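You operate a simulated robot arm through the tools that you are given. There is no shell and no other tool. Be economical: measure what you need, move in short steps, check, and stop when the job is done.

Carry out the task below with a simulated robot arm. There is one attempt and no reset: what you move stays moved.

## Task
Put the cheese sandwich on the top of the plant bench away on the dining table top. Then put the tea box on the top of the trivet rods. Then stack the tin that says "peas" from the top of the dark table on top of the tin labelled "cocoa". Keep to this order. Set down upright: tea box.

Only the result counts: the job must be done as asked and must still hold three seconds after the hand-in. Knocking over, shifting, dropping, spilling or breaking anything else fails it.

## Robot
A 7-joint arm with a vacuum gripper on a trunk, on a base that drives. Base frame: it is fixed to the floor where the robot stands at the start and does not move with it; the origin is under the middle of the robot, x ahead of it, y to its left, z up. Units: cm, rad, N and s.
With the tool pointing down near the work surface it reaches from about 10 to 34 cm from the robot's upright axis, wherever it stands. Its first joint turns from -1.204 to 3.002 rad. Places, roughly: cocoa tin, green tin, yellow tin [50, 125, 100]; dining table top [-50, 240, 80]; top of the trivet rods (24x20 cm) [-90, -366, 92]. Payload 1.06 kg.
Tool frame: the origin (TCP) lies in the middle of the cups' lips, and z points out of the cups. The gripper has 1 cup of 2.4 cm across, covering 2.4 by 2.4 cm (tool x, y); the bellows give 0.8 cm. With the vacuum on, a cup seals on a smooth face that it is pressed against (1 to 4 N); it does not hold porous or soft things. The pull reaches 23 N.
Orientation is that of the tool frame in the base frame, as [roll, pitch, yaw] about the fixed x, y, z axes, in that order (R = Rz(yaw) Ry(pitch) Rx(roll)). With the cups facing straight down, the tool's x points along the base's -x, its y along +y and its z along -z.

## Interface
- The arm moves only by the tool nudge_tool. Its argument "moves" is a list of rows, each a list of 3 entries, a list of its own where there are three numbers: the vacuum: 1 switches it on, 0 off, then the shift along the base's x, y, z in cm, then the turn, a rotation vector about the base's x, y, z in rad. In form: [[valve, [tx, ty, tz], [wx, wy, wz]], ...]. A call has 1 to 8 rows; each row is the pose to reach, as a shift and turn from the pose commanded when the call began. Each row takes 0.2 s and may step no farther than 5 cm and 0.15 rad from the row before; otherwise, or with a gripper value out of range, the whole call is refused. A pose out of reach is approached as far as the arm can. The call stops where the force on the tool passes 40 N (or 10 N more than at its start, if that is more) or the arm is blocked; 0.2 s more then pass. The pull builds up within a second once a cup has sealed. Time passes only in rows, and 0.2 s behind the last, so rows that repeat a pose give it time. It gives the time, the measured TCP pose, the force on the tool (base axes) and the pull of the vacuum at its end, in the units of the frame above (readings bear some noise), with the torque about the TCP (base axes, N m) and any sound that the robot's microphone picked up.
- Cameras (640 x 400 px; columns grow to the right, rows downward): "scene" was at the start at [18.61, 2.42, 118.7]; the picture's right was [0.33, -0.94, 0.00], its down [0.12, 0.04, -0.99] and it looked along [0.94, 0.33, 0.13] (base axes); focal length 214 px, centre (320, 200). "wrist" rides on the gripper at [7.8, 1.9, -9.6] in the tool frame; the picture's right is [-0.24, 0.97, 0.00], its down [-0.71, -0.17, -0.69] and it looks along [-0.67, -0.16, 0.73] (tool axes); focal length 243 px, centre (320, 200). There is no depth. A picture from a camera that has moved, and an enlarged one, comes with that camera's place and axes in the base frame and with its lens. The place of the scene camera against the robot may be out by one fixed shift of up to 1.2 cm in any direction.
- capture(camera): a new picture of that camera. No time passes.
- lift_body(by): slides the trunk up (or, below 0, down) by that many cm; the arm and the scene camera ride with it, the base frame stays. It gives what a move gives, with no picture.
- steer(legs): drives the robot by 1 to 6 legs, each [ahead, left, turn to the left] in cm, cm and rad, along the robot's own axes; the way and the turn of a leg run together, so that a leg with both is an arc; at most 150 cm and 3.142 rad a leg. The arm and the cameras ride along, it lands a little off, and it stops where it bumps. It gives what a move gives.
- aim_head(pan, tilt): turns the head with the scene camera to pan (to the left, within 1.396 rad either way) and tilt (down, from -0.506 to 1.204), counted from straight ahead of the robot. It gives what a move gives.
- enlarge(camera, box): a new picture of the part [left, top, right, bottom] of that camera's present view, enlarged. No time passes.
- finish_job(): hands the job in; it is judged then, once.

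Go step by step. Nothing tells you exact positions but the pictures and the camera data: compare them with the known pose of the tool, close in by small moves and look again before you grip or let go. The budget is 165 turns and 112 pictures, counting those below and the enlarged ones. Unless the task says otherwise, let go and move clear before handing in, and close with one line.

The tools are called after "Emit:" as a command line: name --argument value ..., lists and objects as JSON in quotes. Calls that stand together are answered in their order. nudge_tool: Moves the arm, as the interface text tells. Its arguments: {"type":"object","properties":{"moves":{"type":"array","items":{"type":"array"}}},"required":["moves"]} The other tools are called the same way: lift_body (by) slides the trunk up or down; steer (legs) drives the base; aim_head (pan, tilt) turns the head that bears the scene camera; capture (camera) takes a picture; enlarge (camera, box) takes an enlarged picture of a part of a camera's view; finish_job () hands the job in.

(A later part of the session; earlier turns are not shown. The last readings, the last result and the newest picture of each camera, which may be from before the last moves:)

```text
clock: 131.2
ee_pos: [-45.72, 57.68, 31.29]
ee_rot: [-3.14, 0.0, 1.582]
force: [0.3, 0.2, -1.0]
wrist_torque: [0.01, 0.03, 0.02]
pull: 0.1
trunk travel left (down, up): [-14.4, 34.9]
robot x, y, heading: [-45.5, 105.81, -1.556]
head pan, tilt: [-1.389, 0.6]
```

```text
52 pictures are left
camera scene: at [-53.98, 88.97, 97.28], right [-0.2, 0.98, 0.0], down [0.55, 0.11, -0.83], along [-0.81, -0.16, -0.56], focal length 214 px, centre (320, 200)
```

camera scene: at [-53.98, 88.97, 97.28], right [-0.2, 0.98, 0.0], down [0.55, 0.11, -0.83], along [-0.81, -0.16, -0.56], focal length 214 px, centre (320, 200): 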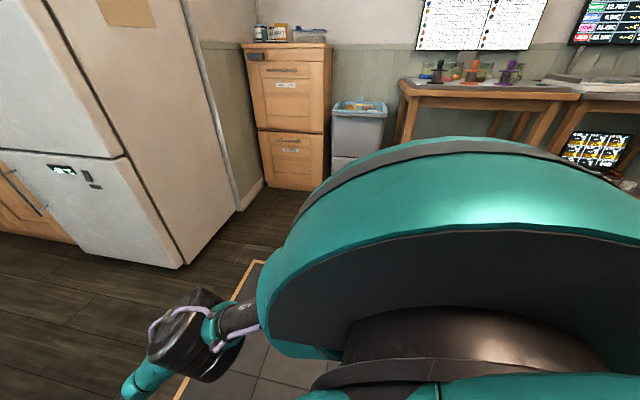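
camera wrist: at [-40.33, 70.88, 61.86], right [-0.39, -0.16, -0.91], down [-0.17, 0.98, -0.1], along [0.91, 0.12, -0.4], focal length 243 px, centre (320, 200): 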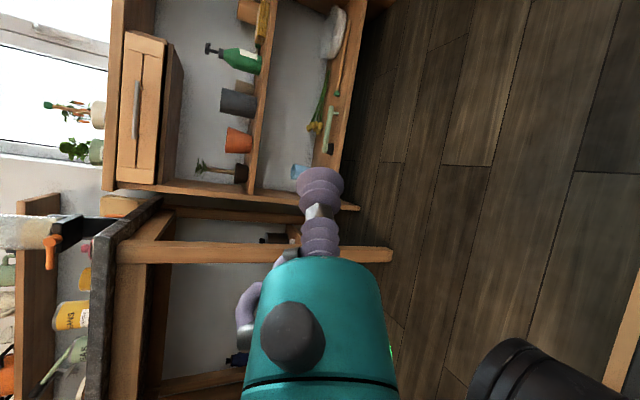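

The arm reaches 48 cm at this height, so I can stand diagonally north-west of the box with the elbow outside the table. Driving into a staging position with the tool at (≈10, 105.5), in front of the shelf.

Emit:
nudge_tool --moves '[[0, [0, 0, 3], [0, 0, 0]], [0, [0, 0, 6], [0, 0, 0]], [0, [0, 0, 6], [0, 0, 0]]]'

Emit:
steer --legs '[[0, 0, 0.77], [-8.2, 38.7, 0]]'

Emit:
aim_head --pan 0.0 --tilt 0.8

Emit:
capture --camera "scene"

Emit:
capture --camera "wrist"

```text
clock: 132.0
ee_pos: [-45.82, 57.68, 37.42]
ee_rot: [-3.141, 0.002, 1.581]
force: [0.7, -0.2, -0.2]
wrist_torque: [0.0, 0.01, 0.01]
pull: 0.1
trunk travel left (down, up): [-14.4, 34.9]
robot x, y, heading: [-45.75, 105.78, -1.552]
head pan, tilt: [-1.389, 0.6]
```

```text
clock: 136.5
ee_pos: [9.22, 104.78, 37.39]
ee_rot: [-3.141, 0.002, 2.365]
force: [0.7, -0.2, -0.2]
wrist_torque: [0.04, 0.03, 0.0]
pull: 0.0
trunk travel left (down, up): [-14.4, 34.9]
robot x, y, heading: [-24.32, 139.27, -0.769]
head pan, tilt: [-1.389, 0.6]
```

```text
clock: 138.0
ee_pos: [9.25, 104.84, 37.32]
ee_rot: [-3.14, 0.002, 2.366]
force: [-0.8, 0.9, 0.7]
wrist_torque: [0.01, 0.01, 0.0]
pull: 0.0
trunk travel left (down, up): [-14.4, 34.9]
robot x, y, heading: [-24.6, 139.1, -0.77]
head pan, tilt: [0.0, 0.799]
```

```text
51 pictures are left
camera scene: at [-8.23, 122.78, 95.6], right [-0.7, -0.72, 0.0], down [-0.51, 0.5, -0.7], along [0.5, -0.49, -0.72], focal length 214 px, centre (320, 200)
```

scene: 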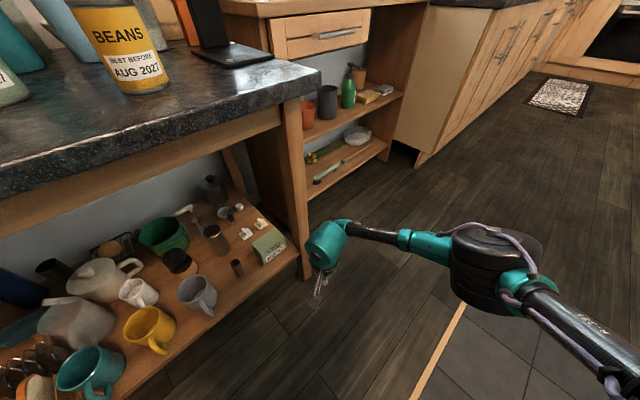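

```text
50 pictures are left
camera wrist: at [4.9, 111.62, 46.89], right [0.85, 0.53, 0.0], down [0.39, -0.62, 0.69], along [0.36, -0.58, -0.73], focal length 243 px, centre (320, 200)
```

wrist: 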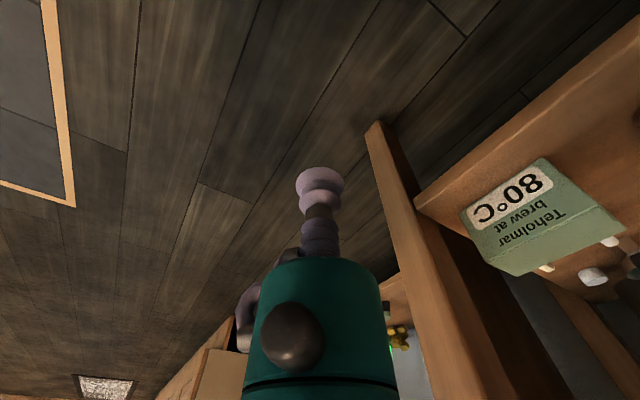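

Great view: the box top is at ≈(34.7, 105.8). Elbow remains outside. Moving the robot in +x by 20 cm.

Emit:
steer --legs '[[13.7, 14.6, 0]]'

Emit:
capture --camera "scene"

Emit:
capture --camera "wrist"

```text
clock: 139.6
ee_pos: [23.28, 105.03, 36.2]
ee_rot: [-3.118, -0.017, 2.348]
force: [0.3, -0.8, -0.9]
wrist_torque: [-0.01, 0.04, 0.0]
pull: 0.1
trunk travel left (down, up): [-14.4, 34.9]
robot x, y, heading: [-7.51, 139.83, -0.787]
head pan, tilt: [0.0, 0.799]
stopped in leg 1: the robot was blocked; the commanded pose is now the measured one
```

```text
49 pictures are left
camera scene: at [7.98, 123.8, 95.68], right [-0.71, -0.71, 0.0], down [-0.5, 0.51, -0.7], along [0.5, -0.5, -0.71], focal length 214 px, centre (320, 200)
```

scene: 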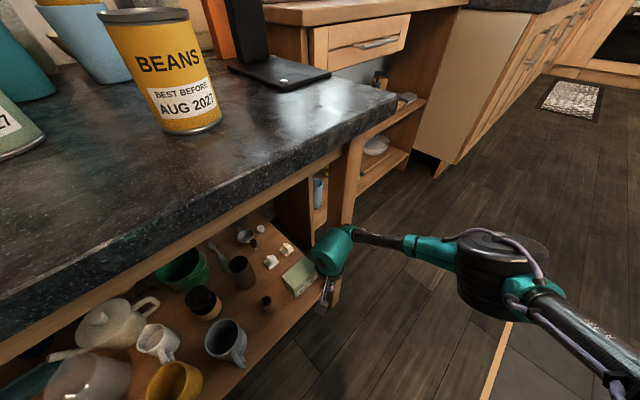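

```text
48 pictures are left
camera wrist: at [19.47, 111.97, 45.86], right [0.86, 0.51, -0.03], down [0.39, -0.62, 0.68], along [0.33, -0.59, -0.74], focal length 243 px, centre (320, 200)
```

wrist: 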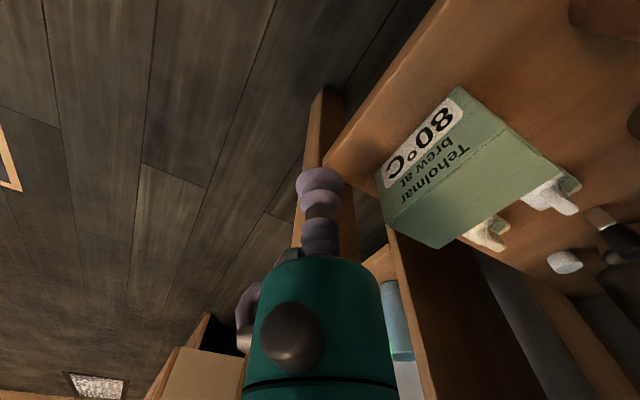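

The arm's wrist housing bumped the table leg (leg at about (28, 98)). I'll back off, rotate the tool yaw so the housing points along +x, and pass the leg with more y clearance.

Emit:
steer --legs '[[-8.5, -8.5, 0], [-2.8, 2.8, 0]]'

Emit:
nudge_tool --moves '[[0, [0, 1, 1], [0, 0, 0.14]], [0, [0, 2, 2], [0, 0, 0.28]], [0, [0, 4, 2.5], [0.01, -0.02, 0.42]], [0, [0, 5, 2.5], [0.01, -0.02, 0.56]], [0, [0, 6, 2.5], [0.01, -0.02, 0.7]], [0, [0, 6, 2.5], [0.01, -0.02, 0.8]], [0, [0, 6, 2.5], [0.01, -0.02, 0.8]]]'

Emit:
capture --camera "scene"

Emit:
capture --camera "wrist"

```text
clock: 141.3
ee_pos: [11.78, 109.0, 36.03]
ee_rot: [-3.116, -0.023, 2.349]
force: [0.7, 0.2, 0.4]
wrist_torque: [0.0, -0.03, -0.03]
pull: 0.1
trunk travel left (down, up): [-14.4, 34.9]
robot x, y, heading: [-19.49, 144.14, -0.788]
head pan, tilt: [0.0, 0.799]
```

```text
clock: 142.9
ee_pos: [11.75, 115.04, 38.38]
ee_rot: [-3.13, -0.007, -3.132]
force: [-0.4, 0.2, 0.9]
wrist_torque: [0.04, 0.0, -0.02]
pull: 0.2
trunk travel left (down, up): [-14.4, 34.9]
robot x, y, heading: [-19.77, 144.14, -0.785]
head pan, tilt: [0.0, 0.799]
```

```text
47 pictures are left
camera scene: at [-3.5, 127.58, 95.6], right [-0.71, -0.71, 0.0], down [-0.51, 0.51, -0.7], along [0.49, -0.49, -0.72], focal length 214 px, centre (320, 200)
```

scene: 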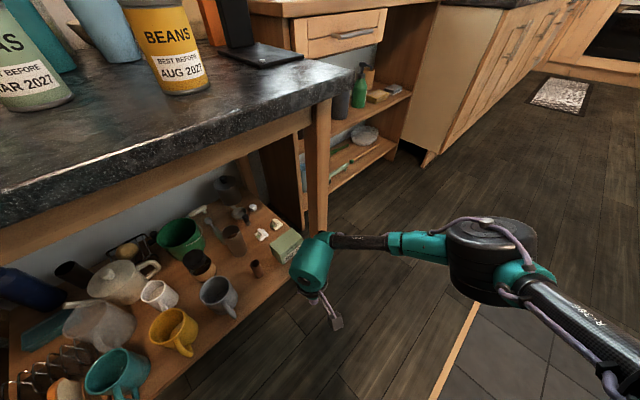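

```text
46 pictures are left
camera wrist: at [3.94, 116.96, 48.1], right [0.23, 0.97, -0.01], down [0.72, -0.16, 0.68], along [0.66, -0.16, -0.73], focal length 243 px, centre (320, 200)
```

wrist: 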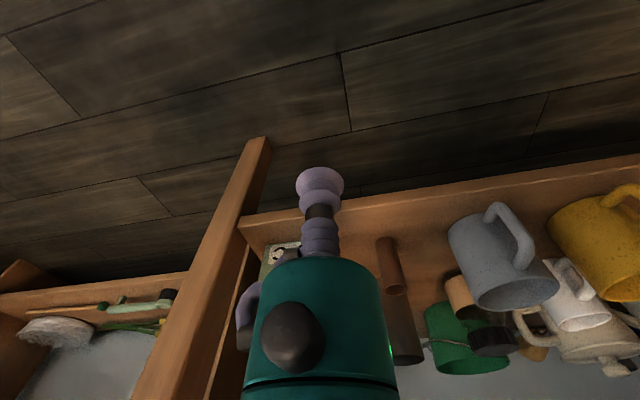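

The housing now points along +x and the leg is at about (28, 97.5). Driving in along +x with the tool passing at y≈112–115.

Emit:
steer --legs '[[16.3, 12.0, 0]]'

Emit:
capture --camera "scene"

Emit:
capture --camera "wrist"

```text
clock: 144.5
ee_pos: [31.99, 112.42, 38.6]
ee_rot: [-3.13, -0.009, -3.129]
force: [-0.3, 0.4, -0.2]
wrist_torque: [0.02, 0.0, -0.01]
pull: 0.1
trunk travel left (down, up): [-14.4, 34.9]
robot x, y, heading: [0.47, 141.11, -0.776]
head pan, tilt: [0.0, 0.799]
```

```text
45 pictures are left
camera scene: at [16.67, 124.88, 95.6], right [-0.7, -0.71, 0.0], down [-0.51, 0.5, -0.7], along [0.5, -0.49, -0.72], focal length 214 px, centre (320, 200)
```

scene: 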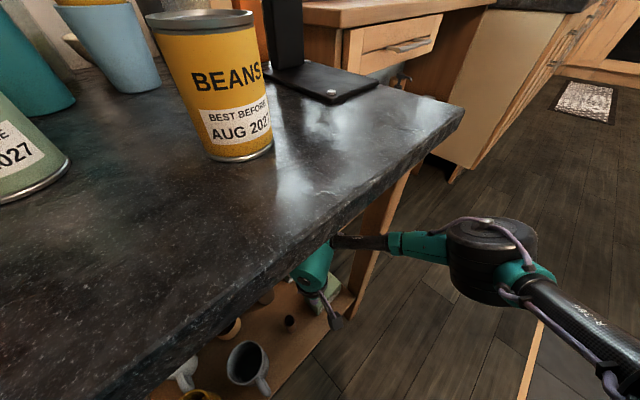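

```text
44 pictures are left
camera wrist: at [24.17, 114.3, 48.1], right [0.22, 0.97, -0.01], down [0.72, -0.16, 0.68], along [0.66, -0.16, -0.73], focal length 243 px, centre (320, 200)
```

wrist: 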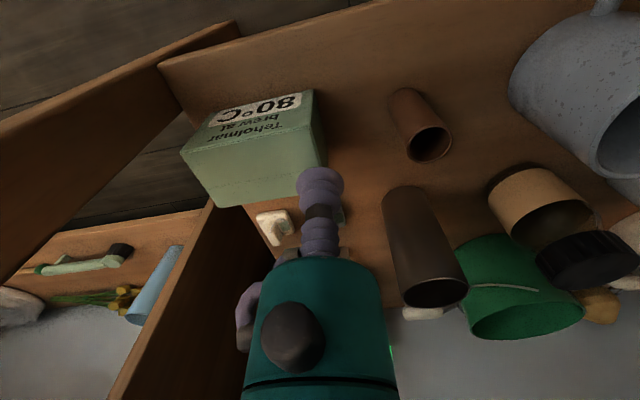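

The box is right beside the cup now. Enlarging to get its top face precisely.

Emit:
enlarge --camera "wrist" --box '[160, 70, 360, 230]'

```text
2.50 times, centred on (260, 150) of wrist
camera zoom: at [24.17, 114.3, 48.1], right [0.22, 0.97, -0.01], down [0.72, -0.16, 0.68], along [0.66, -0.16, -0.73], focal length 606 px, centre (470, 325)
```

zoom: 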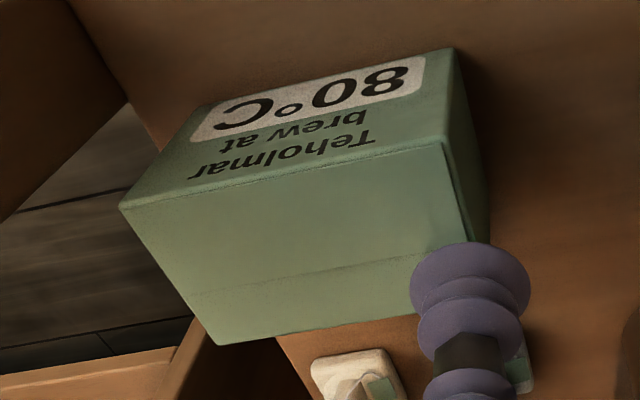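

The box top centre is about (33.9, 106.7), z≈31.5–33. Moving above it.

Emit:
nudge_tool --moves '[[0, [1, -2, 0], [0.012, -0.009, 0]], [0, [1.9, -4, -1], [0.012, -0.009, 0]], [0, [1.9, -5.7, -3], [0.012, -0.009, 0]], [0, [1.9, -5.7, -3], [0.012, -0.009, 0]]]'

Emit:
capture --camera "wrist"

Emit:
capture --camera "scene"

```text
clock: 145.7
ee_pos: [34.73, 109.7, 35.99]
ee_rot: [3.123, 0.017, -3.081]
force: [0.5, -0.2, -0.8]
wrist_torque: [-0.02, 0.03, -0.02]
pull: 0.1
trunk travel left (down, up): [-14.4, 34.9]
robot x, y, heading: [0.51, 141.68, -0.772]
head pan, tilt: [0.0, 0.799]
stopped in row 4: the arm was blocked; the commanded pose is now the measured one
```

```text
42 pictures are left
camera wrist: at [26.64, 110.91, 45.52], right [0.17, 0.98, 0.02], down [0.71, -0.14, 0.69], along [0.69, -0.1, -0.72], focal length 243 px, centre (320, 200)
```

wrist: 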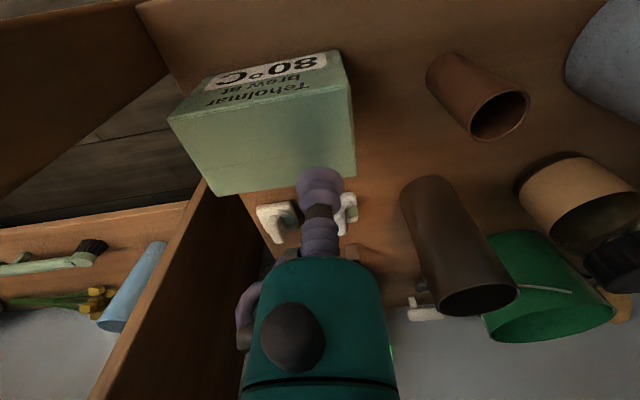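

```text
41 pictures are left
camera scene: at [16.44, 125.78, 95.63], right [-0.7, -0.71, 0.0], down [-0.51, 0.5, -0.7], along [0.5, -0.49, -0.71], focal length 214 px, centre (320, 200)
```

scene: 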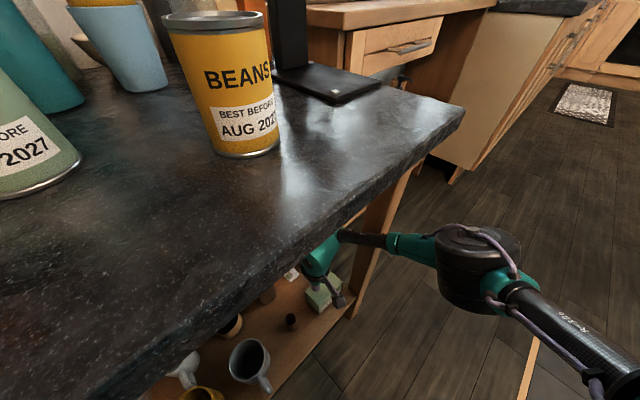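

The forearm touches the leg. I'll back off in y, rotate the yaw another 0.5 so the housing goes north, and grip slightly left of the box centre.

Emit:
nudge_tool --moves '[[0, [0, 1.5, 0.5], [-0.018, 0.017, 0]], [0, [-0.3, 2, 0.5], [-0.018, 0.017, 0.14]], [0, [-0.6, 2, 0.5], [-0.018, 0.017, 0.28]], [0, [-0.8, 2, 0.5], [-0.018, 0.017, 0.42]], [0, [-0.8, 2, 0.5], [-0.018, 0.017, 0.52]], [0, [-0.8, 2, 0.5], [-0.018, 0.017, 0.52]]]'

Emit:
nudge_tool --moves '[[0, [0, -1.5, 0], [0, 0, 0]], [0, [0, -3, 0], [0, 0, 0]], [0, [0, -3.6, 0], [0, 0, 0]], [0, [0, -3.6, 0], [0, 0, 0]]]'

Emit:
capture --camera "wrist"

```text
clock: 147.1
ee_pos: [28.84, 111.68, 43.45]
ee_rot: [3.14, -0.005, -2.665]
force: [-0.6, -0.1, -0.1]
wrist_torque: [-0.04, -0.01, 0.02]
pull: 0.0
out of reach, approached as far as the arm can: row 2, 3, 4, 5, 6
trunk travel left (down, up): [-14.4, 34.9]
robot x, y, heading: [0.85, 141.46, -0.78]
head pan, tilt: [0.0, 0.799]
```

```text
clock: 148.1
ee_pos: [28.7, 111.3, 43.45]
ee_rot: [3.135, -0.006, -2.663]
force: [0.6, -1.0, 0.6]
wrist_torque: [0.0, -0.02, -0.01]
pull: 0.1
out of reach, approached as far as the arm can: row 1, 2, 3, 4
trunk travel left (down, up): [-14.4, 34.9]
robot x, y, heading: [0.39, 141.51, -0.775]
head pan, tilt: [0.0, 0.799]
```

```text
40 pictures are left
camera wrist: at [20.98, 109.35, 53.11], right [-0.24, 0.97, 0.0], down [0.71, 0.17, 0.68], along [0.66, 0.17, -0.73], focal length 243 px, centre (320, 200)
```

wrist: 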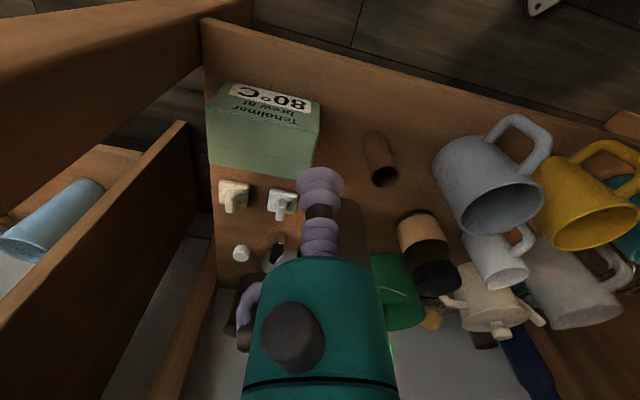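

That yaw hits a wrist limit. I'll go back partly in yaw and instead move the robot 5 cm further north, so the stretched forearm passes farther from the leg.

Emit:
nudge_tool --moves '[[0, [0, 0.5, -1], [0, 0, -0.12]], [0, [1, 1, -3], [0, 0, -0.24]], [0, [2, 2, -5], [0, 0, -0.3]], [0, [2, 2, -5], [0, 0, -0.3]]]'

Emit:
steer --legs '[[-3.5, 3.6, 0]]'

Emit:
nudge_tool --moves '[[0, [1, -3, 0], [0, 0, 0]], [0, [2, -5, 0], [0, 0, 0]], [0, [2.5, -6.5, -1], [0, 0, 0]], [0, [2.5, -6.5, -1], [0, 0, 0]]]'

Emit:
capture --camera "wrist"

Emit:
capture --camera "scene"

```text
clock: 149.1
ee_pos: [30.86, 113.07, 38.6]
ee_rot: [3.135, -0.005, -2.962]
force: [0.2, 0.0, 0.4]
wrist_torque: [-0.01, 0.0, -0.03]
pull: 0.2
trunk travel left (down, up): [-14.4, 34.9]
robot x, y, heading: [0.69, 141.29, -0.775]
head pan, tilt: [0.0, 0.799]
```

```text
clock: 150.0
ee_pos: [30.84, 118.23, 38.55]
ee_rot: [3.135, -0.007, -2.963]
force: [-0.3, 0.0, 0.3]
wrist_torque: [-0.01, -0.03, -0.03]
pull: 0.0
trunk travel left (down, up): [-14.4, 34.9]
robot x, y, heading: [0.6, 146.49, -0.784]
head pan, tilt: [0.0, 0.799]
```

```text
clock: 151.0
ee_pos: [32.88, 113.22, 38.79]
ee_rot: [3.137, -0.006, -2.962]
force: [0.3, -0.4, 0.4]
wrist_torque: [0.03, 0.0, -0.02]
pull: 0.0
out of reach, approached as far as the arm can: row 3, 4
trunk travel left (down, up): [-14.4, 34.9]
robot x, y, heading: [0.21, 146.4, -0.781]
head pan, tilt: [0.0, 0.799]
```

```text
39 pictures are left
camera wrist: at [24.9, 113.61, 48.34], right [0.06, 1.0, 0.0], down [0.73, -0.04, 0.68], along [0.68, -0.04, -0.73], focal length 243 px, centre (320, 200)
```

wrist: 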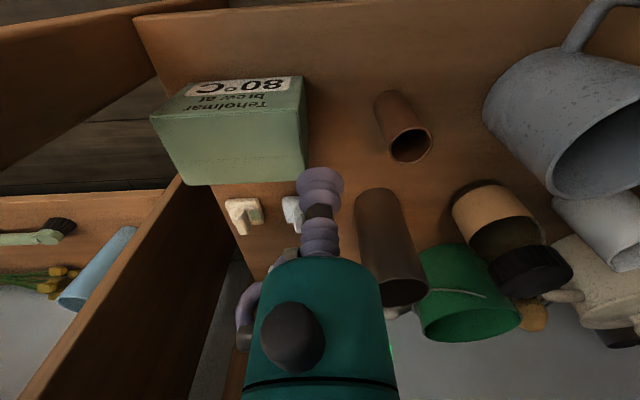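

```text
38 pictures are left
camera scene: at [16.68, 130.07, 95.6], right [-0.7, -0.71, 0.0], down [-0.51, 0.5, -0.7], along [0.5, -0.49, -0.72], focal length 214 px, centre (320, 200)
```

scene: 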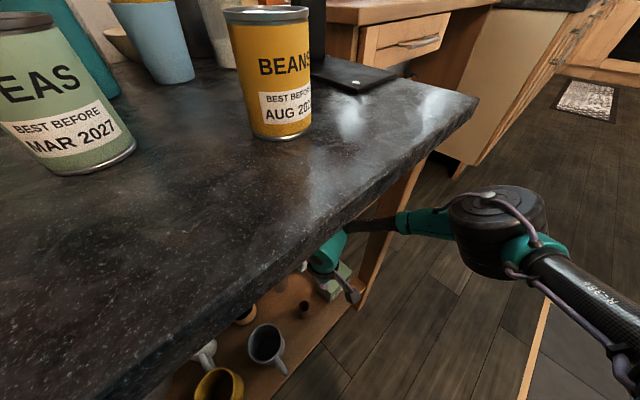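

Approaching with a steeper diagonal helps. I'll restore the yaw, put the robot at about (2.5, 145), and try reaching the left-of-centre part of the box top (y≈108.5).

Emit:
nudge_tool --moves '[[0, [0, 0.5, 0], [0, 0, -0.1]], [0, [0, 0.5, 0], [0, 0, -0.18]], [0, [0, 0.5, 0], [0, 0, -0.18]]]'

Emit:
steer --legs '[[2.5, 0.8, 0]]'

Emit:
nudge_tool --moves '[[0, [-0.5, -1.5, 0], [0, 0, 0]], [0, [-1, -2.5, 0], [0, 0, 0]], [0, [-1, -3.5, -1], [0, 0, 0]], [0, [-1, -3.5, -1], [0, 0, 0]]]'

Emit:
capture --camera "wrist"

```text
clock: 151.8
ee_pos: [32.81, 113.65, 38.63]
ee_rot: [3.136, -0.005, -3.142]
force: [0.2, 0.5, -0.1]
wrist_torque: [0.0, 0.02, -0.01]
pull: 0.1
trunk travel left (down, up): [-14.4, 34.9]
robot x, y, heading: [0.89, 146.3, -0.78]
head pan, tilt: [0.0, 0.799]
```

```text
clock: 152.6
ee_pos: [34.93, 112.69, 38.93]
ee_rot: [3.136, 0.002, 3.141]
force: [-0.6, -0.1, 0.0]
wrist_torque: [-0.02, -0.04, 0.0]
pull: 0.2
trunk travel left (down, up): [-14.4, 34.9]
robot x, y, heading: [2.94, 145.31, -0.774]
head pan, tilt: [0.0, 0.799]
```

```text
clock: 153.6
ee_pos: [34.05, 109.57, 38.07]
ee_rot: [3.137, 0.004, -3.132]
force: [0.2, -0.6, -0.1]
wrist_torque: [-0.01, -0.02, 0.0]
pull: 0.0
trunk travel left (down, up): [-14.4, 34.9]
robot x, y, heading: [2.8, 145.34, -0.779]
head pan, tilt: [0.0, 0.799]
```

```text
37 pictures are left
camera wrist: at [26.2, 111.22, 47.65], right [0.23, 0.97, 0.01], down [0.71, -0.17, 0.69], along [0.67, -0.15, -0.73], focal length 243 px, centre (320, 200)
```

wrist: 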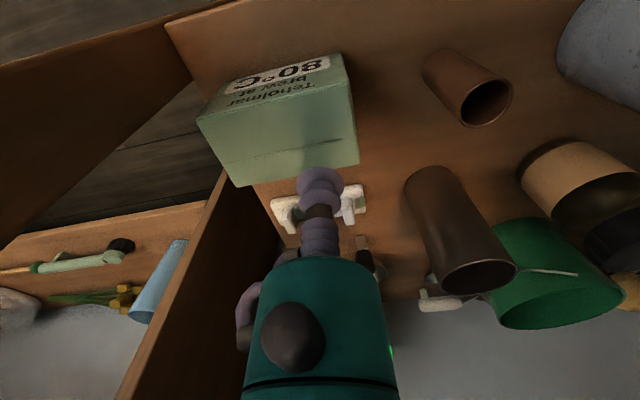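

Emit:
nudge_tool --moves '[[0, [0.2, -0.8, 0], [0, 0, 0]], [0, [0.3, -1.4, 0], [0, 0, 0]], [0, [0.3, -2, 0], [0, 0, 0]], [0, [0.3, -2, 0], [0, 0, 0]]]'

```text
clock: 154.8
ee_pos: [33.24, 109.74, 37.04]
ee_rot: [3.107, -0.021, -3.112]
force: [-0.4, -0.2, -0.1]
wrist_torque: [0.0, 0.0, 0.0]
pull: 0.1
trunk travel left (down, up): [-14.4, 34.9]
robot x, y, heading: [2.6, 145.61, -0.778]
head pan, tilt: [0.0, 0.799]
stopped in row 4: the arm was blocked; the commanded pose is now the measured one
```

Still touching the leg at y≈109.5. Raising the trunk makes the arm straighter (narrower elbow), so I'll back off a touch, raise 7 cm and compensate with the tool.

Emit:
nudge_tool --moves '[[0, [0.6, 1.2, 0.5], [-0.03, 0.02, -0.03]], [0, [0.8, 1.2, 0.5], [-0.035, 0.021, -0.03]], [0, [0.8, 1.2, 0.5], [-0.035, 0.021, -0.03]]]'

Emit:
lift_body --by 7

Emit:
nudge_tool --moves '[[0, [0, 0, -3], [0, 0, 0]], [0, [0, 0, -6], [0, 0, 0]], [0, [0, -1, -7], [0, 0, 0]], [0, [0, -2, -7], [0, 0, 0]], [0, [0, -3, -7], [0, 0, 0]], [0, [0, -3, -7], [0, 0, 0]]]'

Emit:
capture --camera "scene"

```text
clock: 155.6
ee_pos: [34.02, 110.33, 37.56]
ee_rot: [-3.137, -0.04, 3.132]
force: [1.2, -0.4, 1.2]
wrist_torque: [-0.02, 0.0, 0.0]
pull: 0.1
trunk travel left (down, up): [-14.4, 34.9]
robot x, y, heading: [2.46, 145.32, -0.779]
head pan, tilt: [0.0, 0.799]
```

```text
clock: 156.7
ee_pos: [34.21, 110.24, 44.16]
ee_rot: [-3.141, -0.047, 3.13]
force: [-0.8, -0.6, -0.6]
wrist_torque: [-0.01, 0.0, -0.01]
pull: 0.1
trunk travel left (down, up): [-21.4, 27.9]
robot x, y, heading: [2.47, 145.22, -0.782]
head pan, tilt: [0.0, 0.799]
```

```text
clock: 158.1
ee_pos: [34.31, 110.34, 44.2]
ee_rot: [-3.14, -0.047, 3.131]
force: [0.9, -0.4, -0.3]
wrist_torque: [0.04, -0.01, 0.01]
pull: 0.1
out of reach, approached as far as the arm can: row 1, 2, 3, 4, 5, 6
trunk travel left (down, up): [-21.4, 27.9]
robot x, y, heading: [3.07, 145.62, -0.778]
head pan, tilt: [0.0, 0.799]
```

```text
36 pictures are left
camera scene: at [17.18, 130.71, 103.36], right [-0.7, -0.71, 0.0], down [-0.51, 0.5, -0.7], along [0.5, -0.49, -0.72], focal length 214 px, centre (320, 200)
```

scene: 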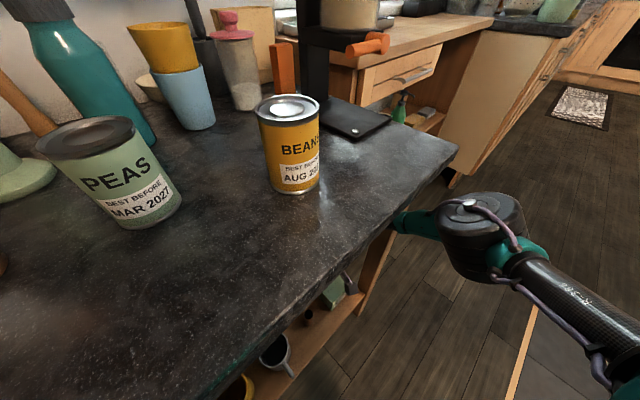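

That's beyond reach; going back down. Instead: grip the box off-centre at y≈109.6, shift it ~4 cm north on the shelf, then regrip it at its centre.

Emit:
lift_body --by -7

Emit:
nudge_tool --moves '[[0, [0, 0, -0.5], [0, -0.045, 0.01]], [0, [0.2, -0.3, -1], [0, -0.045, 0.01]], [0, [0.2, -0.6, -2], [0, -0.045, 0.01]], [0, [0.2, -0.6, -2.5], [0, -0.045, 0.01]], [0, [0.2, -0.6, -2.5], [0, -0.045, 0.01]]]'

Emit:
capture --camera "wrist"

```text
clock: 159.2
ee_pos: [34.04, 110.25, 37.44]
ee_rot: [-3.138, -0.042, 3.132]
force: [0.1, -0.5, -0.5]
wrist_torque: [-0.03, -0.01, -0.01]
pull: 0.0
trunk travel left (down, up): [-14.4, 34.9]
robot x, y, heading: [2.79, 145.18, -0.777]
head pan, tilt: [0.0, 0.799]
```

```text
clock: 160.4
ee_pos: [34.22, 109.65, 34.84]
ee_rot: [-3.139, 0.006, 3.141]
force: [0.0, -0.1, -1.3]
wrist_torque: [-0.01, -0.01, 0.0]
pull: 0.0
trunk travel left (down, up): [-14.4, 34.9]
robot x, y, heading: [2.54, 145.45, -0.78]
head pan, tilt: [0.0, 0.799]
```

```text
35 pictures are left
camera wrist: at [26.4, 111.47, 44.31], right [0.24, 0.97, 0.0], down [0.7, -0.17, 0.69], along [0.67, -0.16, -0.72], focal length 243 px, centre (320, 200)
```

wrist: 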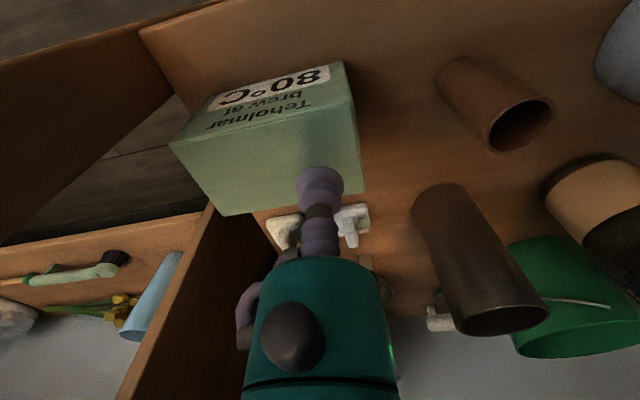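

The cup will land well within the top face. Descending with vacuum on.

Emit:
nudge_tool --moves '[[1, [0, 0, -1], [0, 0, 0]], [1, [0, 0, -2], [0, 0, 0]], [1, [0, 0, -2.6], [0, 0, 0]], [1, [0, 0, -2.6], [0, 0, 0]]]'

```text
clock: 161.4
ee_pos: [34.3, 109.6, 32.96]
ee_rot: [-3.134, 0.008, 3.141]
force: [0.3, 0.1, 0.5]
wrist_torque: [0.03, 0.0, -0.02]
pull: 22.4
out of reach, approached as far as the arm can: row 2, 3, 4
trunk travel left (down, up): [-14.4, 34.9]
robot x, y, heading: [2.92, 145.56, -0.779]
head pan, tilt: [0.0, 0.799]
```

Sealed. Lift slightly and shift the box north 4 cm.

Emit:
nudge_tool --moves '[[1, [0, 0, 0.7], [0, 0, 0]], [1, [0, 0, 1.5], [0, 0, 0]], [1, [0, 0, 2.5], [0, 0, 0]], [1, [0, 0, 2.5], [0, 0, 0]]]'

Emit:
capture --camera "wrist"

```text
clock: 162.4
ee_pos: [34.33, 109.53, 35.59]
ee_rot: [-3.138, 0.009, 3.141]
force: [-0.6, 0.2, -0.3]
wrist_torque: [0.05, 0.0, -0.03]
pull: 22.9
trunk travel left (down, up): [-14.4, 34.9]
robot x, y, heading: [2.88, 145.51, -0.78]
head pan, tilt: [0.0, 0.799]
```

```text
34 pictures are left
camera wrist: at [26.46, 111.47, 45.03], right [0.24, 0.97, 0.0], down [0.7, -0.17, 0.69], along [0.67, -0.16, -0.72], focal length 243 px, centre (320, 200)
```

wrist: 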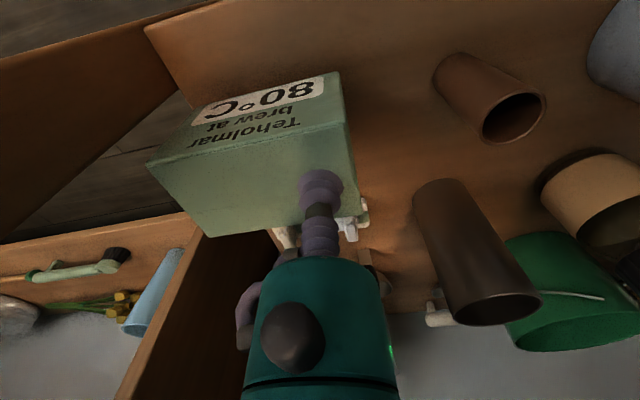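

The box is held nearly level and is very light, so no regrip is needed. Raise, shift north, then back out in -x.

Emit:
nudge_tool --moves '[[1, [0, 0, 2], [0, 0, 0]], [1, [-0.5, 2, 3], [0, 0, 0]], [1, [-1, 3.5, 3], [0, 0, 0]], [1, [-1, 3.5, 3], [0, 0, 0]]]'

Emit:
steer --legs '[[-20, -20, 0], [-14, -14, 0]]'

Emit:
capture --camera "wrist"

```text
clock: 163.4
ee_pos: [33.2, 113.09, 38.56]
ee_rot: [-3.138, 0.006, 3.141]
force: [-0.4, 0.2, -1.1]
wrist_torque: [0.05, -0.01, -0.02]
pull: 22.6
trunk travel left (down, up): [-14.4, 34.9]
robot x, y, heading: [2.15, 145.47, -0.782]
head pan, tilt: [0.0, 0.799]
```

```text
clock: 166.6
ee_pos: [-14.79, 112.15, 38.33]
ee_rot: [-3.139, -0.001, 3.14]
force: [-0.4, -0.5, -0.7]
wrist_torque: [0.0, -0.03, -0.01]
pull: 23.2
trunk travel left (down, up): [-14.4, 34.9]
robot x, y, heading: [-45.38, 144.6, -0.778]
head pan, tilt: [0.0, 0.799]
```

```text
33 pictures are left
camera wrist: at [-22.64, 114.14, 47.87], right [0.24, 0.97, 0.0], down [0.71, -0.17, 0.69], along [0.67, -0.16, -0.73], focal length 243 px, centre (320, 200)
```

wrist: 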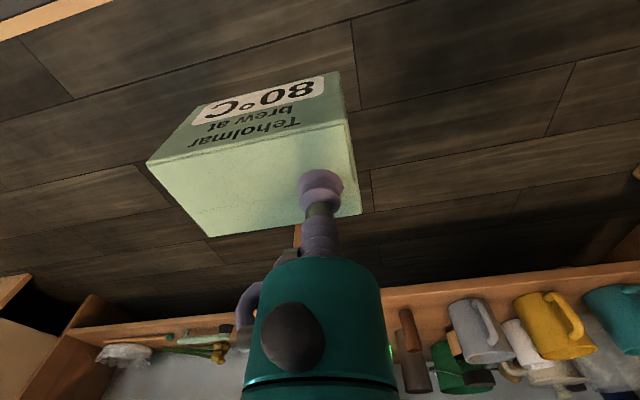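

The tea box is out. Now raise trunk and arm to travelling height, then turn and drive to the kitchen end.

Emit:
lift_body --by 20

Emit:
aim_head --pan -1.39 --tilt 0.3

Emit:
nudge_tool --moves '[[1, [-1, 1, 4.5], [0, 0, 0]], [1, [-2, 2, 9], [0, 0, 0]], [1, [-3, 3, 13.5], [0, 0, 0]], [1, [-4, 4, 18], [0, 0, 0]], [1, [-5, 5, 22.5], [0, 0, 0]], [1, [-6, 6, 27], [0, 0, 0]], [1, [-7, 7, 31.5], [0, 0, 0]], [1, [-8, 8, 36], [0, 0, 0]]]'

Emit:
nudge_tool --moves '[[1, [0, 0, 4.5], [0, 0, -0.14]], [1, [0, 0, 9], [0, 0, -0.28]], [1, [0, 0, 13.5], [0, 0, -0.42]], [1, [0, 0, 15], [0, 0, -0.56]], [1, [0, 0, 15], [0, 0, -0.7]], [1, [0, 0, 15], [0, 0, -0.78]]]'

```text
clock: 168.7
ee_pos: [-14.78, 112.3, 58.26]
ee_rot: [-3.14, 0.0, -3.142]
force: [0.9, 0.2, -0.5]
wrist_torque: [0.07, -0.01, 0.02]
pull: 22.9
trunk travel left (down, up): [-34.4, 14.9]
robot x, y, heading: [-46.06, 144.71, -0.778]
head pan, tilt: [0.0, 0.799]
```

```text
clock: 170.3
ee_pos: [-14.87, 112.11, 58.18]
ee_rot: [-3.141, -0.001, 3.141]
force: [0.2, 0.0, -1.7]
wrist_torque: [0.06, 0.01, 0.0]
pull: 22.6
trunk travel left (down, up): [-34.4, 14.9]
robot x, y, heading: [-45.77, 144.47, -0.778]
head pan, tilt: [-1.389, 0.3]
```

```text
clock: 172.1
ee_pos: [-22.81, 120.23, 94.29]
ee_rot: [-3.139, -0.002, 3.141]
force: [-0.7, 0.9, -1.5]
wrist_torque: [0.05, 0.03, 0.0]
pull: 23.1
trunk travel left (down, up): [-34.4, 14.9]
robot x, y, heading: [-45.39, 144.39, -0.78]
head pan, tilt: [-1.389, 0.3]
```

```text
clock: 173.5
ee_pos: [-22.8, 120.26, 109.31]
ee_rot: [-3.139, 0.001, 2.359]
force: [-0.4, 0.8, -0.6]
wrist_torque: [0.01, -0.05, 0.0]
pull: 23.4
trunk travel left (down, up): [-34.4, 14.9]
robot x, y, heading: [-45.83, 144.94, -0.779]
head pan, tilt: [-1.389, 0.3]
```

Now turning to face -y and driving down the corridor at x≈-73.

Emit:
steer --legs '[[0, 0, -0.79], [100, -28, 0], [140, 0, 0], [140, 0, 0]]'

Emit:
capture --camera "wrist"

```text
clock: 194.2
ee_pos: [-77.89, -271.37, 109.25]
ee_rot: [-3.141, 0.0, 1.545]
force: [-0.4, -0.5, -1.9]
wrist_torque: [0.01, -0.04, 0.01]
pull: 22.6
trunk travel left (down, up): [-34.4, 14.9]
robot x, y, heading: [-75.8, -238.33, -1.598]
head pan, tilt: [-1.389, 0.3]
```

```text
32 pictures are left
camera wrist: at [-75.75, -263.73, 118.88], right [0.97, -0.26, 0.0], down [-0.19, -0.7, 0.69], along [-0.18, -0.66, -0.73], focal length 243 px, centre (320, 200)
```

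wrist: 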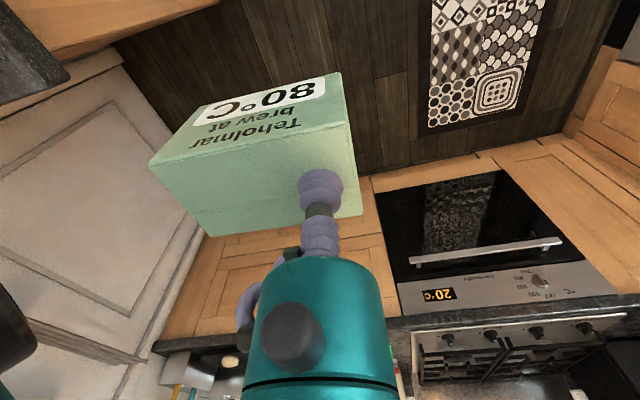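

Oven ahead. I'll swing the tool left a bit and look ahead with the head.

Emit:
nudge_tool --moves '[[1, [4, 1, 0], [0, 0, 0.1]], [1, [8, 2, 0], [0, 0, 0.2]], [1, [12, 4, 0], [0, 0, 0.3]], [1, [15, 7, 0], [0, 0, 0.4]], [1, [15, 7, 0], [0, 0, 0.4]]]'

Emit:
aim_head --pan -0.5 --tilt 0.35

Emit:
capture --camera "scene"

```text
clock: 195.4
ee_pos: [-62.6, -264.36, 109.16]
ee_rot: [-3.139, 0.0, 1.943]
force: [0.9, 0.2, -1.5]
wrist_torque: [0.03, -0.06, -0.01]
pull: 23.4
trunk travel left (down, up): [-34.4, 14.9]
robot x, y, heading: [-75.99, -238.15, -1.594]
head pan, tilt: [-1.389, 0.3]
```

```text
clock: 196.6
ee_pos: [-62.62, -264.46, 109.28]
ee_rot: [-3.14, 0.0, 1.945]
force: [0.0, -0.7, -2.0]
wrist_torque: [0.02, -0.05, 0.04]
pull: 23.5
trunk travel left (down, up): [-34.4, 14.9]
robot x, y, heading: [-75.97, -238.02, -1.594]
head pan, tilt: [-0.499, 0.351]
```

```text
31 pictures are left
camera scene: at [-80.54, -255.77, 120.16], right [-0.87, 0.5, 0.0], down [0.17, 0.3, -0.94], along [-0.47, -0.81, -0.34], focal length 214 px, centre (320, 200)
```

scene: 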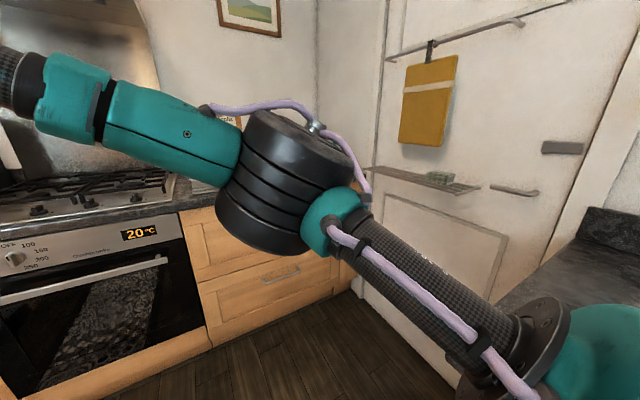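

The trivet spot is hidden behind the elbow; counter front edge is near y≈-348. I'll drive closer and use the wrist camera.

Emit:
steer --legs '[[62, 0, 0.023]]'

Emit:
capture --camera "wrist"

Emit:
capture --camera "scene"

```text
clock: 200.1
ee_pos: [-63.07, -325.3, 109.08]
ee_rot: [-3.14, 0.0, 1.963]
force: [-0.3, -0.6, -1.2]
wrist_torque: [0.0, -0.06, 0.0]
pull: 22.9
trunk travel left (down, up): [-34.4, 14.9]
robot x, y, heading: [-76.75, -299.03, -1.577]
head pan, tilt: [-0.499, 0.351]
```

```text
30 pictures are left
camera wrist: at [-64.29, -317.22, 118.72], right [0.99, 0.16, 0.0], down [0.11, -0.72, 0.69], along [0.1, -0.68, -0.73], focal length 243 px, centre (320, 200)
```

wrist: 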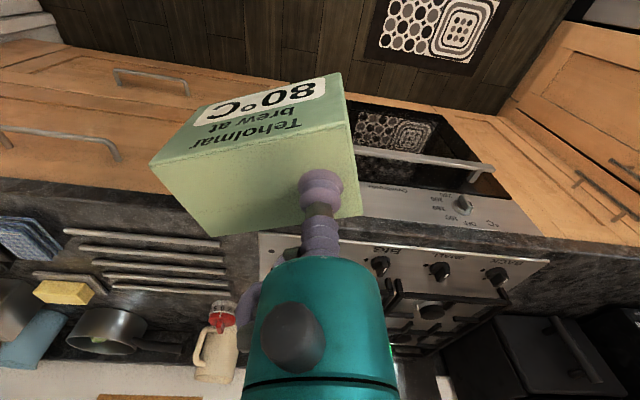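

```text
29 pictures are left
camera scene: at [-81.08, -316.84, 120.16], right [-0.88, 0.48, 0.0], down [0.17, 0.3, -0.94], along [-0.45, -0.82, -0.34], focal length 214 px, centre (320, 200)
```

scene: 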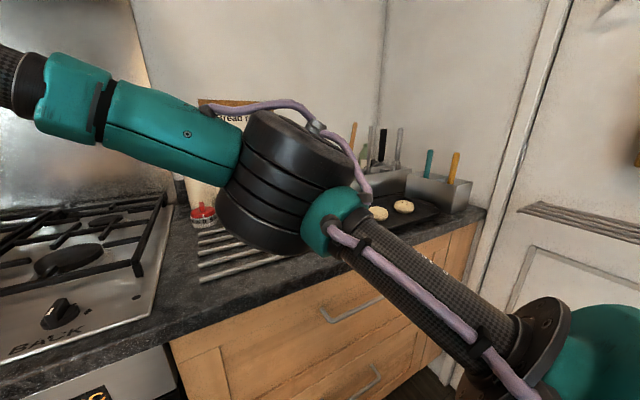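

The trivet rods are visible: running along x, centred near (-90, -366), z≈92. I'll set the box diagonally across the rods, so I turn the tool by −1.45 and swing back to the middle here, before approaching.

Emit:
aim_head --pan -1.39 --tilt 0.3

Emit:
nudge_tool --moves '[[1, [-2, -1, 0], [0, 0, -0.14]], [1, [-4, -2, 0], [0, 0, -0.28]], [1, [-6, -3, 0], [0, 0, -0.42]], [1, [-8, -4, 0], [0, 0, -0.56]], [1, [-10, -5, 0], [0, 0, -0.7]], [1, [-12, -5, 0], [0, 0, -0.84]], [1, [-14, -6, 0], [0, 0, -0.98]], [1, [-16, -7, 0], [0, 0, -1.1]]]'

Emit:
nudge_tool --moves '[[1, [-1, -0.5, 0], [0, 0, -0.12]], [1, [-2, -1, 0], [0, 0, -0.24]], [1, [-3, -1.5, 0], [0, 0, -0.36]], [1, [-3, -1.5, 0], [0, 0, -0.36]]]'

Emit:
steer --legs '[[22, 0, 0]]'

Emit:
capture --camera "wrist"

Emit:
capture --camera "scene"

```text
clock: 201.2
ee_pos: [-63.03, -324.98, 109.18]
ee_rot: [-3.14, 0.0, 1.963]
force: [0.5, -0.5, -1.5]
wrist_torque: [0.01, -0.04, 0.0]
pull: 23.2
trunk travel left (down, up): [-34.4, 14.9]
robot x, y, heading: [-76.64, -299.09, -1.576]
head pan, tilt: [-1.389, 0.3]
```

```text
clock: 203.0
ee_pos: [-79.25, -332.22, 109.14]
ee_rot: [-3.138, 0.0, 0.862]
force: [0.2, 0.0, -0.9]
wrist_torque: [-0.02, -0.03, -0.04]
pull: 22.4
trunk travel left (down, up): [-34.4, 14.9]
robot x, y, heading: [-76.67, -299.11, -1.576]
head pan, tilt: [-1.389, 0.3]
```

```text
clock: 204.0
ee_pos: [-82.09, -333.61, 109.14]
ee_rot: [-3.139, 0.0, 0.503]
force: [0.3, 0.5, -1.4]
wrist_torque: [-0.05, 0.0, 0.0]
pull: 22.2
trunk travel left (down, up): [-34.4, 14.9]
robot x, y, heading: [-76.77, -299.02, -1.579]
head pan, tilt: [-1.389, 0.3]
```

```text
clock: 205.7
ee_pos: [-82.14, -355.53, 109.06]
ee_rot: [-3.14, 0.0, 0.508]
force: [-0.9, 0.4, -2.8]
wrist_torque: [-0.04, -0.02, 0.02]
pull: 23.3
trunk travel left (down, up): [-34.4, 14.9]
robot x, y, heading: [-76.69, -320.76, -1.57]
head pan, tilt: [-1.389, 0.3]
```

```text
28 pictures are left
camera wrist: at [-74.3, -353.43, 118.67], right [0.27, -0.96, 0.0], down [-0.7, -0.19, 0.69], along [-0.66, -0.18, -0.73], focal length 243 px, centre (320, 200)
```

wrist: 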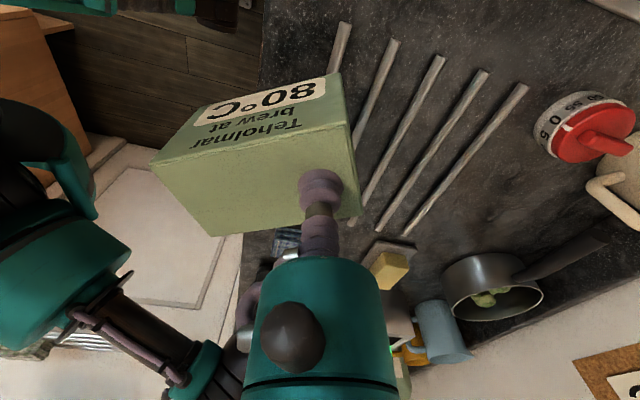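

```text
27 pictures are left
camera scene: at [-85.84, -332.17, 120.63], right [-0.18, 0.98, 0.0], down [0.29, 0.05, -0.96], along [-0.94, -0.17, -0.3], focal length 214 px, centre (320, 200)
```

scene: 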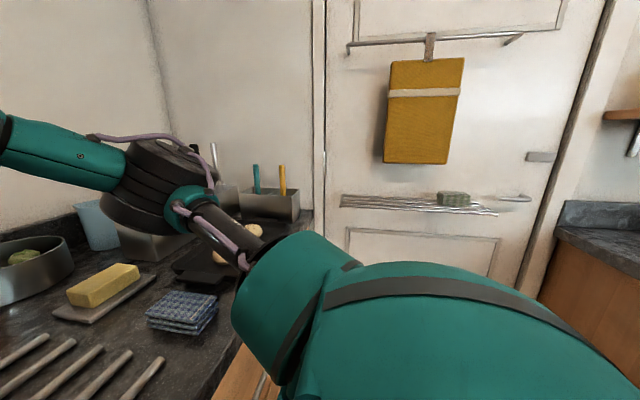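

Rods span x −102…−77, y −356…−376 (spacing 5). Knives stand near (−120, −360), so I'll shift the robot east to keep the elbow away, then bring the box over the rods.

Emit:
steer --legs '[[4.2, 8, 0]]'

Emit:
nudge_tool --moves '[[1, [-3, -1.5, 0], [0, 0, 0]], [1, [-6, -3, 0], [0, 0, 0]], [1, [-9, -4, 0], [0, 0, 0]], [1, [-10.5, -5, -2], [0, 0, 0]], [1, [-10.5, -5, -4], [0, 0, 0]], [1, [-10.5, -5, -4], [0, 0, 0]]]'

Emit:
capture --camera "wrist"

Emit:
capture --camera "scene"

```text
clock: 206.8
ee_pos: [-74.11, -359.63, 109.11]
ee_rot: [-3.138, 0.002, 0.504]
force: [0.5, 0.2, -0.4]
wrist_torque: [-0.05, -0.06, -0.01]
pull: 22.7
trunk travel left (down, up): [-34.4, 14.9]
robot x, y, heading: [-68.72, -325.0, -1.578]
head pan, tilt: [-1.389, 0.3]
```

```text
clock: 208.2
ee_pos: [-84.54, -364.77, 105.1]
ee_rot: [-3.14, -0.001, 0.505]
force: [0.3, 0.8, -1.4]
wrist_torque: [-0.04, -0.01, -0.03]
pull: 22.3
trunk travel left (down, up): [-34.4, 14.9]
robot x, y, heading: [-68.55, -325.31, -1.579]
head pan, tilt: [-1.389, 0.3]
```

```text
26 pictures are left
camera wrist: at [-76.85, -362.61, 114.62], right [0.26, -0.96, 0.0], down [-0.7, -0.19, 0.69], along [-0.66, -0.18, -0.73], focal length 243 px, centre (320, 200)
```

wrist: 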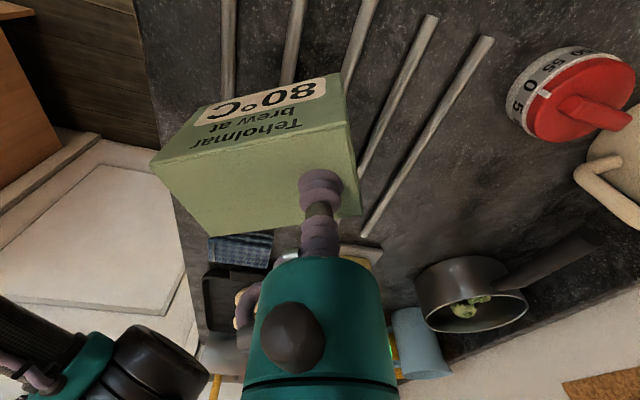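

```text
25 pictures are left
camera scene: at [-77.91, -336.29, 120.63], right [-0.18, 0.98, 0.0], down [0.29, 0.05, -0.96], along [-0.94, -0.17, -0.3], focal length 214 px, centre (320, 200)
```

scene: 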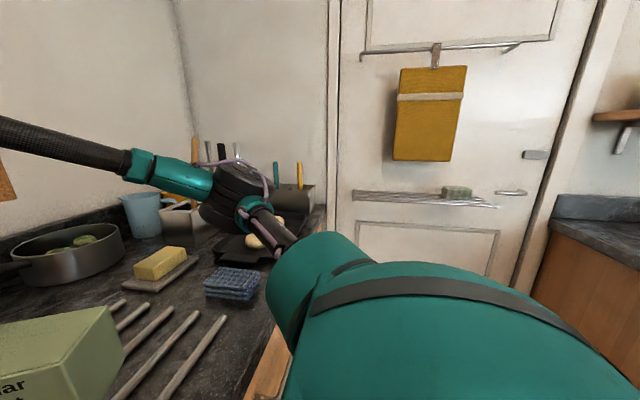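

Good: the box hangs over the middle rods, elbow clear of knives. Lowering in stages.

Emit:
nudge_tool --moves '[[1, [0, 0, -2], [0, 0, 0]], [1, [0, 0, -4], [0, 0, 0]], [1, [0, 0, -5], [0, 0, 0]], [1, [0, 0, -5], [0, 0, 0]]]'

Emit:
capture --camera "scene"

```text
clock: 209.2
ee_pos: [-84.68, -364.67, 100.09]
ee_rot: [-3.139, -0.001, 0.504]
force: [-0.1, -0.8, -2.4]
wrist_torque: [-0.03, -0.06, 0.03]
pull: 23.2
trunk travel left (down, up): [-34.4, 14.9]
robot x, y, heading: [-68.93, -324.91, -1.573]
head pan, tilt: [-1.389, 0.3]
```

```text
24 pictures are left
camera scene: at [-77.91, -336.29, 120.63], right [-0.18, 0.98, 0.0], down [0.29, 0.05, -0.96], along [-0.94, -0.17, -0.3], focal length 214 px, centre (320, 200)
```

scene: 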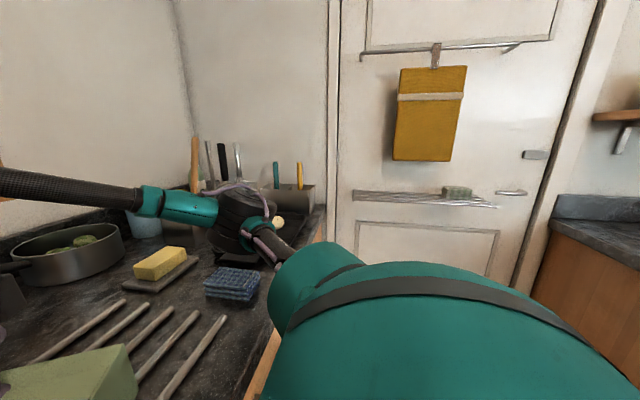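

Emit:
nudge_tool --moves '[[1, [0, 0, -0.5], [0, 0, 0]], [1, [0, 0, -1], [0, 0, 0]], [1, [0, 0, -1], [0, 0, 0]]]'

Emit:
enlarge --camera "scene" --box '[0, 120, 340, 400]'

```text
clock: 210.0
ee_pos: [-84.67, -364.65, 99.23]
ee_rot: [-3.141, 0.002, 0.504]
force: [-3.0, -3.8, 13.0]
wrist_torque: [0.04, 0.01, -0.01]
pull: 23.1
trunk travel left (down, up): [-34.4, 14.9]
robot x, y, heading: [-68.57, -324.98, -1.575]
head pan, tilt: [-1.389, 0.3]
```

```text
1.43 times, centred on (170, 260) of scene
camera zoom: at [-77.92, -336.27, 120.65], right [-0.18, 0.98, 0.0], down [0.29, 0.05, -0.96], along [-0.94, -0.17, -0.3], focal length 306 px, centre (534, 114)
```

zoom: 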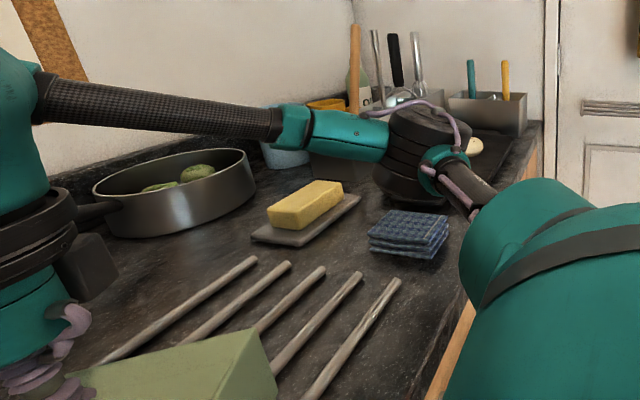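

Contact at z≈99.2 (13 N on the tool); the box rests on the rods. Releasing.

Emit:
nudge_tool --moves '[[0, [0, 0, 0.3], [0, 0, 0]], [0, [0, 0, 0.3], [0, 0, 0]], [0, [0, 0, 0.3], [0, 0, 0]], [0, [0, 0, 0.3], [0, 0, 0]], [0, [0, 0, 0.3], [0, 0, 0]], [0, [0, 0, 0.3], [0, 0, 0]]]'

Emit:
nudge_tool --moves '[[0, [0, 0, 1], [0, 0, 0]], [0, [0, 0, 4], [0, 0, 0]], [0, [0, 0, 8], [0, 0, 0]], [0, [0, 0, 12], [0, 0, 0]], [0, [0, 0, 14], [0, 0, 0]], [0, [0, 0, 14], [0, 0, 0]]]'

Emit:
capture --camera "wrist"

```text
clock: 211.4
ee_pos: [-84.6, -364.65, 99.47]
ee_rot: [-3.14, 0.0, 0.505]
force: [0.3, -0.4, 0.3]
wrist_torque: [0.03, -0.01, -0.01]
pull: 0.1
trunk travel left (down, up): [-34.4, 14.9]
robot x, y, heading: [-68.76, -325.12, -1.571]
head pan, tilt: [-1.389, 0.3]
```

```text
clock: 212.8
ee_pos: [-84.54, -364.61, 113.49]
ee_rot: [-3.14, -0.001, 0.506]
force: [0.2, -0.4, -0.1]
wrist_torque: [0.0, 0.0, -0.02]
pull: 0.0
trunk travel left (down, up): [-34.4, 14.9]
robot x, y, heading: [-69.21, -324.86, -1.575]
head pan, tilt: [-1.389, 0.3]
```

```text
22 pictures are left
camera wrist: at [-76.76, -362.46, 122.99], right [0.26, -0.96, 0.0], down [-0.7, -0.19, 0.69], along [-0.66, -0.18, -0.73], focal length 243 px, centre (320, 200)
```

wrist: 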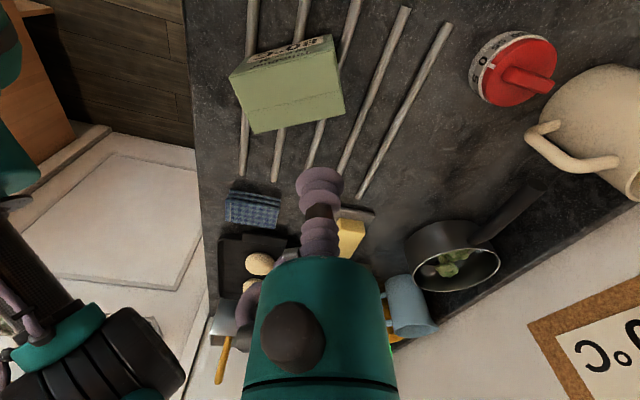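

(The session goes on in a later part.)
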